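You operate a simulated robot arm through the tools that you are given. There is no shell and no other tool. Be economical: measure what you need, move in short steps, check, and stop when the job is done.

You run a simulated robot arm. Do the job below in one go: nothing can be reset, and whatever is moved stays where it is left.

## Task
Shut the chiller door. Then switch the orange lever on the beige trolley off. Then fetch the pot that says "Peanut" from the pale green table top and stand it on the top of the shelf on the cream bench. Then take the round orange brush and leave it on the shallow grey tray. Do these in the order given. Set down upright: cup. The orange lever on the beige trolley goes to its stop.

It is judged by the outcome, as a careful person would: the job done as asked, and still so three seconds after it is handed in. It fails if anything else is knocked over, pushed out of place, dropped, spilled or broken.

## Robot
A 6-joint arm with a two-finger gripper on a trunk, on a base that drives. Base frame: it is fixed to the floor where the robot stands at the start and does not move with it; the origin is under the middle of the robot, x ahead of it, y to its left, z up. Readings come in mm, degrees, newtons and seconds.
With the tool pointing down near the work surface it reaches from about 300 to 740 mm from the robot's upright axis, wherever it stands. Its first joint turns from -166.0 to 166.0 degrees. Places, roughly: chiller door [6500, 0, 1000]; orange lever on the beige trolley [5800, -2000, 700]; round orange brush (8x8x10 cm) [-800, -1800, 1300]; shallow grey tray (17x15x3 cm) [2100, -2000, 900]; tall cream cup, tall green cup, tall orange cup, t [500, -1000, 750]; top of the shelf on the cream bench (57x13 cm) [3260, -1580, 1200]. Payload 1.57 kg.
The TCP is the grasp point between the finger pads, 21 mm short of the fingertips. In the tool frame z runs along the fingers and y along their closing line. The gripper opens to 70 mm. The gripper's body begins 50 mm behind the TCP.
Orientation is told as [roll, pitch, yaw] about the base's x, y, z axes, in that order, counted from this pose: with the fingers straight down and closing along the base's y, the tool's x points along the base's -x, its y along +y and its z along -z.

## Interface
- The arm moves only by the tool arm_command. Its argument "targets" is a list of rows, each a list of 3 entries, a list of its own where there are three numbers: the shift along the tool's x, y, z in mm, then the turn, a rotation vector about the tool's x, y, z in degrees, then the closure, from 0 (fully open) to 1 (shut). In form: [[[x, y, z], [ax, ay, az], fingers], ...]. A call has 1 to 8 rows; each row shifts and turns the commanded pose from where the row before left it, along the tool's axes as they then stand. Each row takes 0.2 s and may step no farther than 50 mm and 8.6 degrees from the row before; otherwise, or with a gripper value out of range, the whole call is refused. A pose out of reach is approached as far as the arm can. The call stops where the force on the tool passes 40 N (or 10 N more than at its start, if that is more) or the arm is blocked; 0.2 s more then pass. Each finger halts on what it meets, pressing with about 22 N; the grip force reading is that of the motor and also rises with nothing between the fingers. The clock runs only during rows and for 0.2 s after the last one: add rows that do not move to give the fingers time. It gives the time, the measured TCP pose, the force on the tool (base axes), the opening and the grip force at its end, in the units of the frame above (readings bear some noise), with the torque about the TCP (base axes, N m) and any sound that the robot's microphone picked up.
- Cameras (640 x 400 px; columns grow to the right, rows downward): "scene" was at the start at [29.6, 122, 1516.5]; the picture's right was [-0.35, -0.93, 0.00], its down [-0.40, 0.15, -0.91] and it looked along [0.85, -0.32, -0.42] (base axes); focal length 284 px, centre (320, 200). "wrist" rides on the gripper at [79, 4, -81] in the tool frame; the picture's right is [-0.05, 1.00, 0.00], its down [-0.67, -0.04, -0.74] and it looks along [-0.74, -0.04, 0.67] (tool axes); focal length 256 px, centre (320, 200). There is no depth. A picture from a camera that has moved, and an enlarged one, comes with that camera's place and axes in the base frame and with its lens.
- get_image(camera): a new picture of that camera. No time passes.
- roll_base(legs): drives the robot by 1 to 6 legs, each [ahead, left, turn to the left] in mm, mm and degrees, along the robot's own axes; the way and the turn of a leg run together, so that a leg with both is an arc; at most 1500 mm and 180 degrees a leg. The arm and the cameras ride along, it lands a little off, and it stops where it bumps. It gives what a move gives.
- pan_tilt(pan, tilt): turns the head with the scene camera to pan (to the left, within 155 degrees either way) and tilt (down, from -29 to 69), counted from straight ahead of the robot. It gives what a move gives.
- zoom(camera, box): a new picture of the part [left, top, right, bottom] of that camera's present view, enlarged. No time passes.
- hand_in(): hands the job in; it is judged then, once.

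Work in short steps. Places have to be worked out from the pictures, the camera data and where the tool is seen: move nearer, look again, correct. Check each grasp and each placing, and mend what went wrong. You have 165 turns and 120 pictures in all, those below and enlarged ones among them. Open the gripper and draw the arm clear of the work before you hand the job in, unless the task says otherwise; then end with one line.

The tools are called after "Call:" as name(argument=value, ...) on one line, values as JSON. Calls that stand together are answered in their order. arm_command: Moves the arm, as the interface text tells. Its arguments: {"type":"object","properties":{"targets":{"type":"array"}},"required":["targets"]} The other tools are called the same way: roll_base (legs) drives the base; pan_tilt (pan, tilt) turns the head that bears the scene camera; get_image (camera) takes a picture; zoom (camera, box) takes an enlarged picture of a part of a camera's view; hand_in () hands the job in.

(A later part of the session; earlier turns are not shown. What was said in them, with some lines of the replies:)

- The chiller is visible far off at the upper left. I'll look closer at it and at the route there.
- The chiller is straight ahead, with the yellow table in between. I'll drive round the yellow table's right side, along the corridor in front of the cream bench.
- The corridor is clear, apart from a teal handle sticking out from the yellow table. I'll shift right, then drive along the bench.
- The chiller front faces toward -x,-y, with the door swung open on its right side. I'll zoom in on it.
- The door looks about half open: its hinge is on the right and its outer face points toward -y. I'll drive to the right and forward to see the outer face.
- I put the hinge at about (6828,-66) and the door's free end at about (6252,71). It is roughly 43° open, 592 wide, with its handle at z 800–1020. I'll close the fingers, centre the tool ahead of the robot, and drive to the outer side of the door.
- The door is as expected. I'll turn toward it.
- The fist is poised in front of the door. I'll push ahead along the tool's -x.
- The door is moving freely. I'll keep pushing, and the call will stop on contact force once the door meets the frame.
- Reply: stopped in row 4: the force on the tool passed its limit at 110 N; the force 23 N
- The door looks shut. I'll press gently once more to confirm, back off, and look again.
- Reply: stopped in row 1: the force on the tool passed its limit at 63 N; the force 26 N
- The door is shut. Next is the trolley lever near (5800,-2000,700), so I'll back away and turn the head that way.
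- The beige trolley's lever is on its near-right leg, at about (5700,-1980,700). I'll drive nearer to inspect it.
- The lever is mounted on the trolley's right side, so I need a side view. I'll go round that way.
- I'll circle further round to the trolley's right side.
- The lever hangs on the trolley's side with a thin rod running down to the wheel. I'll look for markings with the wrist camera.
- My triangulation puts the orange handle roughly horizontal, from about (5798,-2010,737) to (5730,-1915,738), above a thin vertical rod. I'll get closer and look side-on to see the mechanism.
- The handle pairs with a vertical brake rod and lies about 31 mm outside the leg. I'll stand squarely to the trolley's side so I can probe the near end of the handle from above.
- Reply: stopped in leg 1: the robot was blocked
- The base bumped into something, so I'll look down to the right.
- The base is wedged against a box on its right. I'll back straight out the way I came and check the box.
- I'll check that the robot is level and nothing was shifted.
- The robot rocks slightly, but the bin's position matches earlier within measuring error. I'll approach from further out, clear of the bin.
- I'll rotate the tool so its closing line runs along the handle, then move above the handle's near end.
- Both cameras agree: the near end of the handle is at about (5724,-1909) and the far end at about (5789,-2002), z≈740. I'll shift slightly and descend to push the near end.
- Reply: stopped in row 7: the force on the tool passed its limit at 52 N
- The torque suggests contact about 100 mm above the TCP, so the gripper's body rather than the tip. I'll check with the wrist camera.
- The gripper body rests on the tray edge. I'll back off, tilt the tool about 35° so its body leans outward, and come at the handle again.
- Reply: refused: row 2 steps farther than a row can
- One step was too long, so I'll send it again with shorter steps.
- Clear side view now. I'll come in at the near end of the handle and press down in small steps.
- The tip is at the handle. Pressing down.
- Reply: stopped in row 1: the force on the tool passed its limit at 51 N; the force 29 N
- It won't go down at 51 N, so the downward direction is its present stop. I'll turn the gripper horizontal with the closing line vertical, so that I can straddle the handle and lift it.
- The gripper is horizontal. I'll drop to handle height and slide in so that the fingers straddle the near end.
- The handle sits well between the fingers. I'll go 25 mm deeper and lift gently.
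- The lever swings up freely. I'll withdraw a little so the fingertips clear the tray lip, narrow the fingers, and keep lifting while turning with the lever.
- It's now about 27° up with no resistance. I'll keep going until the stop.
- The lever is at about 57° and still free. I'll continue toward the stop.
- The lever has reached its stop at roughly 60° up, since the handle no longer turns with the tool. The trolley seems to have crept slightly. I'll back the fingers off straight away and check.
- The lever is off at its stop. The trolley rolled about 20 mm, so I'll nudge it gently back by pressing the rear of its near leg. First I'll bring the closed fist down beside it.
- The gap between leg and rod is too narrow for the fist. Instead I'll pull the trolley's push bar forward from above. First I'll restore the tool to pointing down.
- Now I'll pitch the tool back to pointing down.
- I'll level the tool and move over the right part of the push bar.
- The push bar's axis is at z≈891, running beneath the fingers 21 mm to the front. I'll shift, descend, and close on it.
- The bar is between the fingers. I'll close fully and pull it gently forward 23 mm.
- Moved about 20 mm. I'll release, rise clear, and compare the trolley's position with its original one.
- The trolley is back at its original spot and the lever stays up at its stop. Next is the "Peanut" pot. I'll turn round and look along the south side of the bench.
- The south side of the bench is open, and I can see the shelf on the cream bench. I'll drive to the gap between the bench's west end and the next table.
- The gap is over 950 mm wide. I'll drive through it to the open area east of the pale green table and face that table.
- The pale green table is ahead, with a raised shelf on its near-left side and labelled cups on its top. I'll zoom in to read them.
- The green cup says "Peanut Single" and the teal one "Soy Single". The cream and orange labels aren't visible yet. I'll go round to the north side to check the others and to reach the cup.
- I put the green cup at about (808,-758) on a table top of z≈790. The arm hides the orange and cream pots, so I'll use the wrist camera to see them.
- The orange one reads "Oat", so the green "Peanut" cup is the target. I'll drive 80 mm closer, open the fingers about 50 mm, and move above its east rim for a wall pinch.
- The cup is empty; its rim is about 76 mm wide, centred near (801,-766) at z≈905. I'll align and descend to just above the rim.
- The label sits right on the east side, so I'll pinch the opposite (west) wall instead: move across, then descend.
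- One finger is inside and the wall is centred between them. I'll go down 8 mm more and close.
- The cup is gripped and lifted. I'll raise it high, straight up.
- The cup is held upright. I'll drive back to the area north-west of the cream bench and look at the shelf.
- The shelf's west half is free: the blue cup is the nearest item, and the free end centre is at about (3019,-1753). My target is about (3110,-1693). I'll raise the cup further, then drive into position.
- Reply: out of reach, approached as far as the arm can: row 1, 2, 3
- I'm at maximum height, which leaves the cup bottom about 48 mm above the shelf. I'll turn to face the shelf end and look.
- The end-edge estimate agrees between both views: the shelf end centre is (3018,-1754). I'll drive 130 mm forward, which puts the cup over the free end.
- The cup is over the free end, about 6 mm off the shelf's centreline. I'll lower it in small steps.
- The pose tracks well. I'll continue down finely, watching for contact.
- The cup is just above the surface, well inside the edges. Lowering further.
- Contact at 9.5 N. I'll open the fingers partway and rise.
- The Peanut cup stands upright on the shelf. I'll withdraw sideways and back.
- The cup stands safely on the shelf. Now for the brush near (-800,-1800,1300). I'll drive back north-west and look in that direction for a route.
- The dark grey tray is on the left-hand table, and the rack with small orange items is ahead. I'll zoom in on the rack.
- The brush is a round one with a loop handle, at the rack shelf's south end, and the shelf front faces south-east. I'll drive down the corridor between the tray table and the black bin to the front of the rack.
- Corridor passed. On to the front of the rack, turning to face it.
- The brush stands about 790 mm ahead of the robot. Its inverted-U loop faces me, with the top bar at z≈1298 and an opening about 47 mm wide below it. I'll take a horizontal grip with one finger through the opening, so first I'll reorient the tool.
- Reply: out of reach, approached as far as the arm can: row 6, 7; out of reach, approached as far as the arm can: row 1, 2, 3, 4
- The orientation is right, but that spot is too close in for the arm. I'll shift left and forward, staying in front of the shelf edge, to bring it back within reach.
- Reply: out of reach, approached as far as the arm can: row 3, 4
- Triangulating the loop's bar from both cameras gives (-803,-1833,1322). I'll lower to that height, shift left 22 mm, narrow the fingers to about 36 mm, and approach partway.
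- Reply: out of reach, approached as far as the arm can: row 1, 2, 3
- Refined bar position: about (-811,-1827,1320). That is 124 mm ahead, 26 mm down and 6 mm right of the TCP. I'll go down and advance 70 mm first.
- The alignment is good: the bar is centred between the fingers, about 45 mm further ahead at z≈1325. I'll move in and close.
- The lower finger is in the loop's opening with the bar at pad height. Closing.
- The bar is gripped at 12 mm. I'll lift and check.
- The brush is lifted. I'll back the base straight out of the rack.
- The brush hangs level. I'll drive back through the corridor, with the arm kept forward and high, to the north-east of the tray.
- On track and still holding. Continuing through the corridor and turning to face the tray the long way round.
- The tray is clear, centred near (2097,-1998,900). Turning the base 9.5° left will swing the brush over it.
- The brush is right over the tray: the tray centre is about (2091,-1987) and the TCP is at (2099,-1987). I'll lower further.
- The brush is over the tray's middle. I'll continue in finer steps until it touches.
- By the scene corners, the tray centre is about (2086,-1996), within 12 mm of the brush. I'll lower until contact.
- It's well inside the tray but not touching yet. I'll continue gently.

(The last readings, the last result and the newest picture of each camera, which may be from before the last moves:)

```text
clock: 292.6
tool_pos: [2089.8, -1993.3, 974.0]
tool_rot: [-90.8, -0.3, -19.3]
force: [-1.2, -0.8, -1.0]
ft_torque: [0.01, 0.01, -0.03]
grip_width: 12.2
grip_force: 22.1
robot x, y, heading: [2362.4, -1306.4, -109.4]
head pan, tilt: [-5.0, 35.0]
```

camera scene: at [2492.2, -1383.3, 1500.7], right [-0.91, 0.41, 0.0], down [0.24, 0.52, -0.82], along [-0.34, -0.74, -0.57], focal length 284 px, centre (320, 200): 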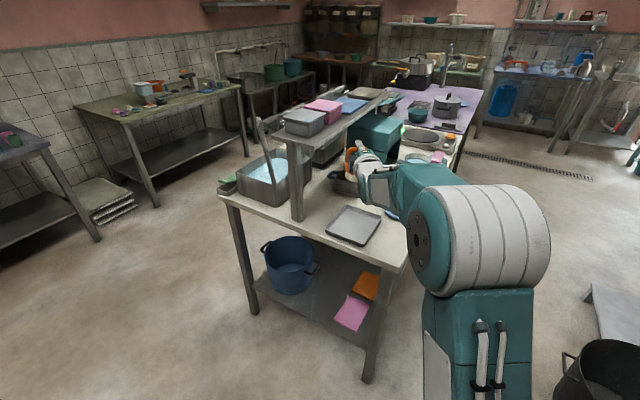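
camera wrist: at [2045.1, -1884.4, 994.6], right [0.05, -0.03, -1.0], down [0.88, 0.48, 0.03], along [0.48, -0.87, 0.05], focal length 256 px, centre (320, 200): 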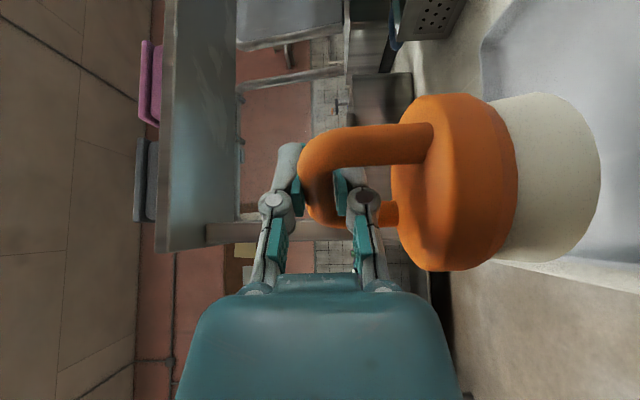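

Still only the brush's weight (about −1 N) registers. I'll keep going down.

Call:
arm_command(targets=[[[0, 2, 0], [0, 0, 0], 1], [[0, 2, 0], [0, 0, 0], 1], [[0, 2, 0], [0, 0, 0], 1]])

Call:
get_image(camera="wrist")

```text
clock: 293.4
tool_pos: [2090.6, -1993.2, 968.2]
tool_rot: [-90.8, -0.3, -19.3]
force: [0.1, 0.0, -0.5]
ft_torque: [0.01, 0.01, -0.01]
grip_width: 12.3
grip_force: 21.9
robot x, y, heading: [2358.4, -1307.5, -109.1]
head pan, tilt: [-5.0, 35.0]
```

```text
14 pictures are left
camera wrist: at [2042.0, -1890.0, 962.7], right [0.05, -0.03, -1.0], down [0.88, 0.48, 0.03], along [0.48, -0.87, 0.05], focal length 256 px, centre (320, 200)
```

wrist: 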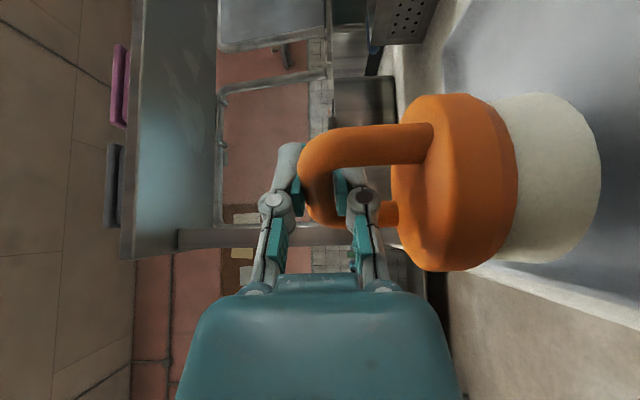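

The bottom of the brush is still a little above the tray floor. Continuing down.

Call:
arm_command(targets=[[[0, 3, 0], [0, 0, 0], 1], [[0, 2, 0], [0, 0, 0], 1], [[0, 2, 0], [0, 0, 0], 1]])

Call:
arm_command(targets=[[[0, 2, 0], [0, 0, 0], 1], [[0, 2, 0], [0, 0, 0], 1], [[0, 2, 0], [0, 0, 0], 1]])

```text
clock: 294.2
tool_pos: [2089.6, -1994.3, 960.7]
tool_rot: [-90.8, -0.3, -19.3]
force: [0.2, 0.2, -1.6]
ft_torque: [-0.02, 0.02, 0.02]
grip_width: 12.1
grip_force: 22.0
robot x, y, heading: [2360.9, -1305.2, -109.4]
head pan, tilt: [-5.0, 35.0]
```

```text
clock: 295.0
tool_pos: [2091.2, -1994.0, 954.8]
tool_rot: [-90.8, -0.3, -19.3]
force: [0.6, 0.3, -1.1]
ft_torque: [0.02, 0.01, 0.0]
grip_width: 12.1
grip_force: 21.8
robot x, y, heading: [2364.0, -1307.3, -109.6]
head pan, tilt: [-5.0, 35.0]
```

No contact yet; I'll continue in fine steps.

Call:
arm_command(targets=[[[0, 2, 0], [0, 0, 0], 1], [[0, 2, 0], [0, 0, 0], 1], [[0, 2, 0], [0, 0, 0], 1]])

Call:
zoom(camera="scene", box=[320, 180, 380, 250])

```text
clock: 295.8
tool_pos: [2089.7, -1994.0, 949.1]
tool_rot: [-90.8, -0.3, -19.3]
force: [-0.3, 0.1, -1.4]
ft_torque: [0.03, -0.03, 0.0]
grip_width: 12.1
grip_force: 22.0
robot x, y, heading: [2366.6, -1307.5, -109.4]
head pan, tilt: [-5.0, 35.0]
```

```text
5.71 times, centred on (350, 215) of scene
camera zoom: at [2492.2, -1383.8, 1500.7], right [-0.91, 0.41, 0.0], down [0.24, 0.52, -0.82], along [-0.34, -0.74, -0.57], focal length 1624 px, centre (149, 114)
```

zoom: 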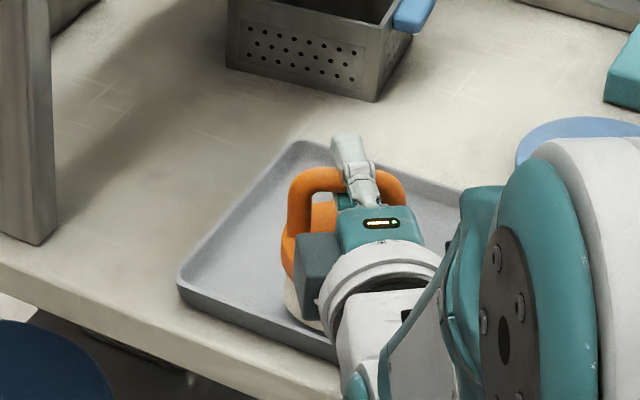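

The tray is lower than assumed (z≈850), so its true centre is about 45 mm further ahead. I'll lift slightly, advance, and then continue down.

Call:
arm_command(targets=[[[0, -25, 0], [0, 0, 0], 1], [[3, 0, 22], [0, 0, 0], 1], [[3, 0, 23], [0, 0, 0], 1], [[0, 20, 0], [0, 0, 0], 1]])

Call:
zoom(camera="scene", box=[320, 180, 380, 250])

```text
clock: 296.8
tool_pos: [2068.5, -2032.9, 954.7]
tool_rot: [-90.8, -0.4, -19.3]
force: [-0.8, 1.1, -0.7]
ft_torque: [-0.02, -0.01, -0.02]
grip_width: 12.1
grip_force: 21.9
robot x, y, heading: [2363.2, -1306.2, -109.6]
head pan, tilt: [-5.0, 35.0]
```

```text
5.71 times, centred on (350, 215) of scene
camera zoom: at [2492.1, -1383.8, 1500.7], right [-0.91, 0.41, 0.0], down [0.24, 0.52, -0.82], along [-0.34, -0.74, -0.57], focal length 1624 px, centre (149, 114)
```

zoom: 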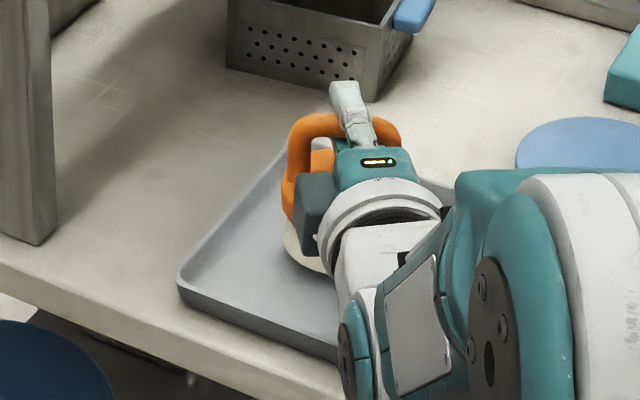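

Well centred now. I'll lower until contact.

Call:
arm_command(targets=[[[0, 3, 0], [0, 0, 0], 1], [[0, 3, 0], [0, 0, 0], 1], [[0, 2, 0], [0, 0, 0], 1], [[0, 2, 0], [0, 0, 0], 1]])

Call:
arm_command(targets=[[[0, 2, 0], [0, 0, 0], 1], [[0, 2, 0], [0, 0, 0], 1], [[0, 2, 0], [0, 0, 0], 1]])

```text
clock: 297.8
tool_pos: [2068.4, -2034.3, 945.3]
tool_rot: [-90.9, -0.3, -19.3]
force: [-0.7, -0.6, -0.7]
ft_torque: [-0.01, 0.02, 0.04]
grip_width: 11.9
grip_force: 22.6
robot x, y, heading: [2360.9, -1305.0, -109.2]
head pan, tilt: [-5.0, 35.0]
```

```text
clock: 298.6
tool_pos: [2068.7, -2032.2, 940.0]
tool_rot: [-91.0, -0.4, -19.3]
force: [-2.0, 0.7, 4.6]
ft_torque: [0.0, -0.03, -0.01]
grip_width: 12.0
grip_force: 22.3
robot x, y, heading: [2362.6, -1303.6, -109.5]
head pan, tilt: [-5.0, 35.0]
```

Contact. I'll open to the same 36 mm gap as before and withdraw straight back.

Call:
arm_command(targets=[[[0, 0, 0], [0, 0, 0], 0.55], [[0, 0, 0], [0, 0, 0], 0.52], [[0, 0, 0], [0, 0, 0], 0.52]])

Call:
get_image(camera="wrist")

```text
clock: 299.4
tool_pos: [2068.9, -2033.1, 937.9]
tool_rot: [-90.8, -0.4, -19.3]
force: [-1.1, 0.3, -0.3]
ft_torque: [0.0, -0.01, 0.01]
grip_width: 33.3
grip_force: 0.1
robot x, y, heading: [2361.3, -1305.2, -109.4]
head pan, tilt: [-5.0, 35.0]
```

```text
11 pictures are left
camera wrist: at [2021.3, -1929.8, 932.7], right [0.05, -0.03, -1.0], down [0.88, 0.48, 0.03], along [0.48, -0.88, 0.05], focal length 256 px, centre (320, 200)
```

wrist: 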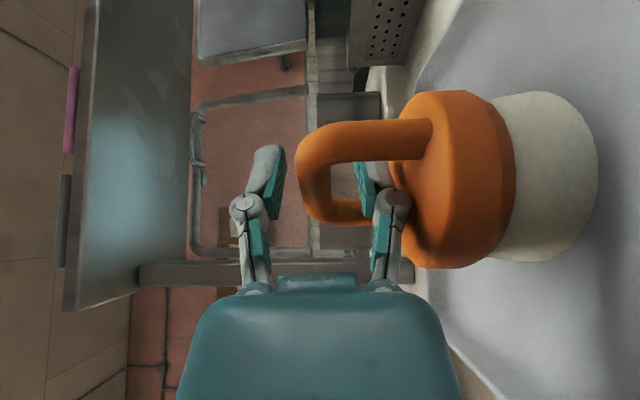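

The fingers are free of the bar. I'll withdraw straight back.

Call:
arm_command(targets=[[[0, 0, -15], [0, 0, 0], 0.52], [[0, 0, -25], [0, 0, 0], 0.52], [[0, 0, -35], [0, 0, 0], 0.52], [[0, 0, -40], [0, 0, 0], 0.52]])

Call:
zoom(camera="scene", box=[310, 170, 400, 260])

```text
clock: 300.4
tool_pos: [2106.2, -1923.6, 934.7]
tool_rot: [-90.8, -0.4, -19.3]
force: [-0.9, 0.1, 0.3]
ft_torque: [0.0, -0.01, -0.05]
grip_width: 33.5
grip_force: 0.0
robot x, y, heading: [2359.4, -1305.3, -109.4]
head pan, tilt: [-5.0, 35.0]
```

```text
4.44 times, centred on (355, 215) of scene
camera zoom: at [2492.2, -1383.4, 1500.7], right [-0.91, 0.41, 0.0], down [0.24, 0.52, -0.82], along [-0.34, -0.74, -0.57], focal length 1263 px, centre (164, 133)
```

zoom: 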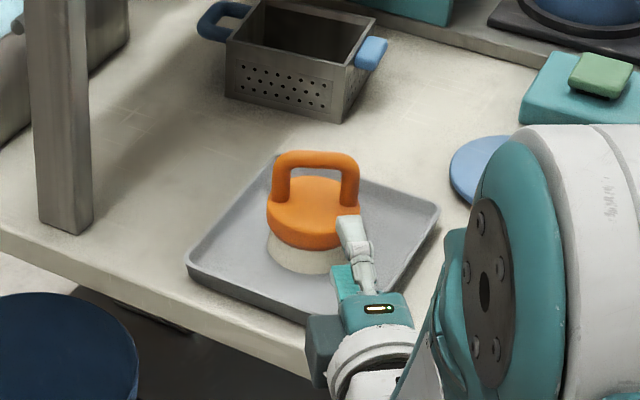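

The brush stands in the middle of the tray. I'll raise the arm, back away, and take a final look.

Call:
arm_command(targets=[[[0, -40, -10], [0, 0, 0], 0], [[0, -40, -10], [0, 0, 0], 0], [[0, -40, 0], [0, 0, 0], 0]])

Call:
roll_base(legs=[[-180, 0, 0]])

Call:
get_image(camera="scene")

Call:
pan_tilt(pan=65, tilt=20)

Call:
get_image(camera="scene")

```text
clock: 301.2
tool_pos: [2111.3, -1905.0, 1053.6]
tool_rot: [-90.7, -0.4, -19.2]
force: [0.4, -0.1, -0.3]
ft_torque: [-0.04, 0.03, 0.02]
grip_width: 70.0
grip_force: 0.0
robot x, y, heading: [2359.4, -1309.2, -109.4]
head pan, tilt: [-5.0, 35.0]
```

```text
clock: 302.7
tool_pos: [2174.4, -1739.6, 1055.3]
tool_rot: [-90.8, -0.3, -18.9]
force: [0.2, -0.3, -0.5]
ft_torque: [-0.03, -0.02, 0.05]
grip_width: 69.7
grip_force: 0.0
robot x, y, heading: [2423.0, -1138.8, -108.9]
head pan, tilt: [-5.0, 35.0]
```

```text
9 pictures are left
camera scene: at [2551.3, -1215.2, 1500.7], right [-0.91, 0.41, 0.0], down [0.23, 0.53, -0.82], along [-0.33, -0.75, -0.57], focal length 284 px, centre (320, 200)
```

scene: 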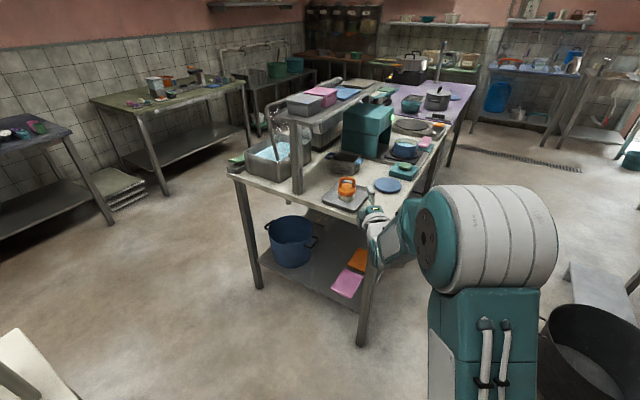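

```text
clock: 304.1
tool_pos: [2174.0, -1740.1, 1054.5]
tool_rot: [-90.8, -0.4, -18.8]
force: [-0.3, -0.6, 0.4]
ft_torque: [0.0, 0.02, 0.0]
grip_width: 69.8
grip_force: 0.0
robot x, y, heading: [2420.9, -1143.2, -109.1]
head pan, tilt: [65.0, 20.0]
```

```text
8 pictures are left
camera scene: at [2654.1, -1199.6, 1524.6], right [-0.7, -0.72, 0.0], down [-0.25, 0.24, -0.94], along [0.67, -0.65, -0.34], focal length 284 px, centre (320, 200)
```

scene: 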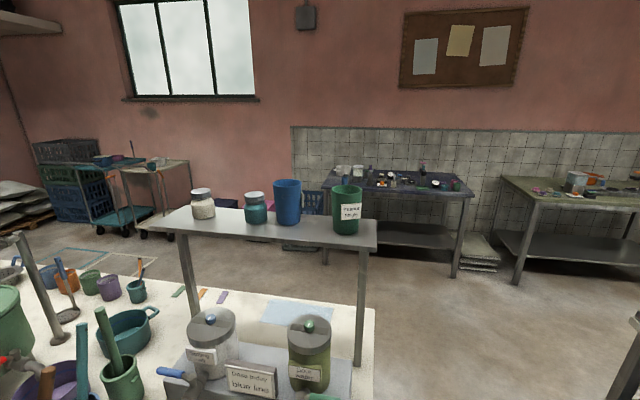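

Everything I can see is in place: the Peanut cup stands upright on the shelf, the brush is on the tray, and the gripper is open and clear. Handing in.

Call:
hand_in()

```text
The job is handed in.
```

All four jobs are done in order: the chiller door is shut, the trolley lever is raised to its upper stop (unmarked; it would not go down), the Peanut cup stands upright on the shelf, and the orange brush is on the grey tray. Along the way the base bumped the navy bin without visibly moving it, and the trolley rolled about 20 mm before I pulled it back to its original spot.
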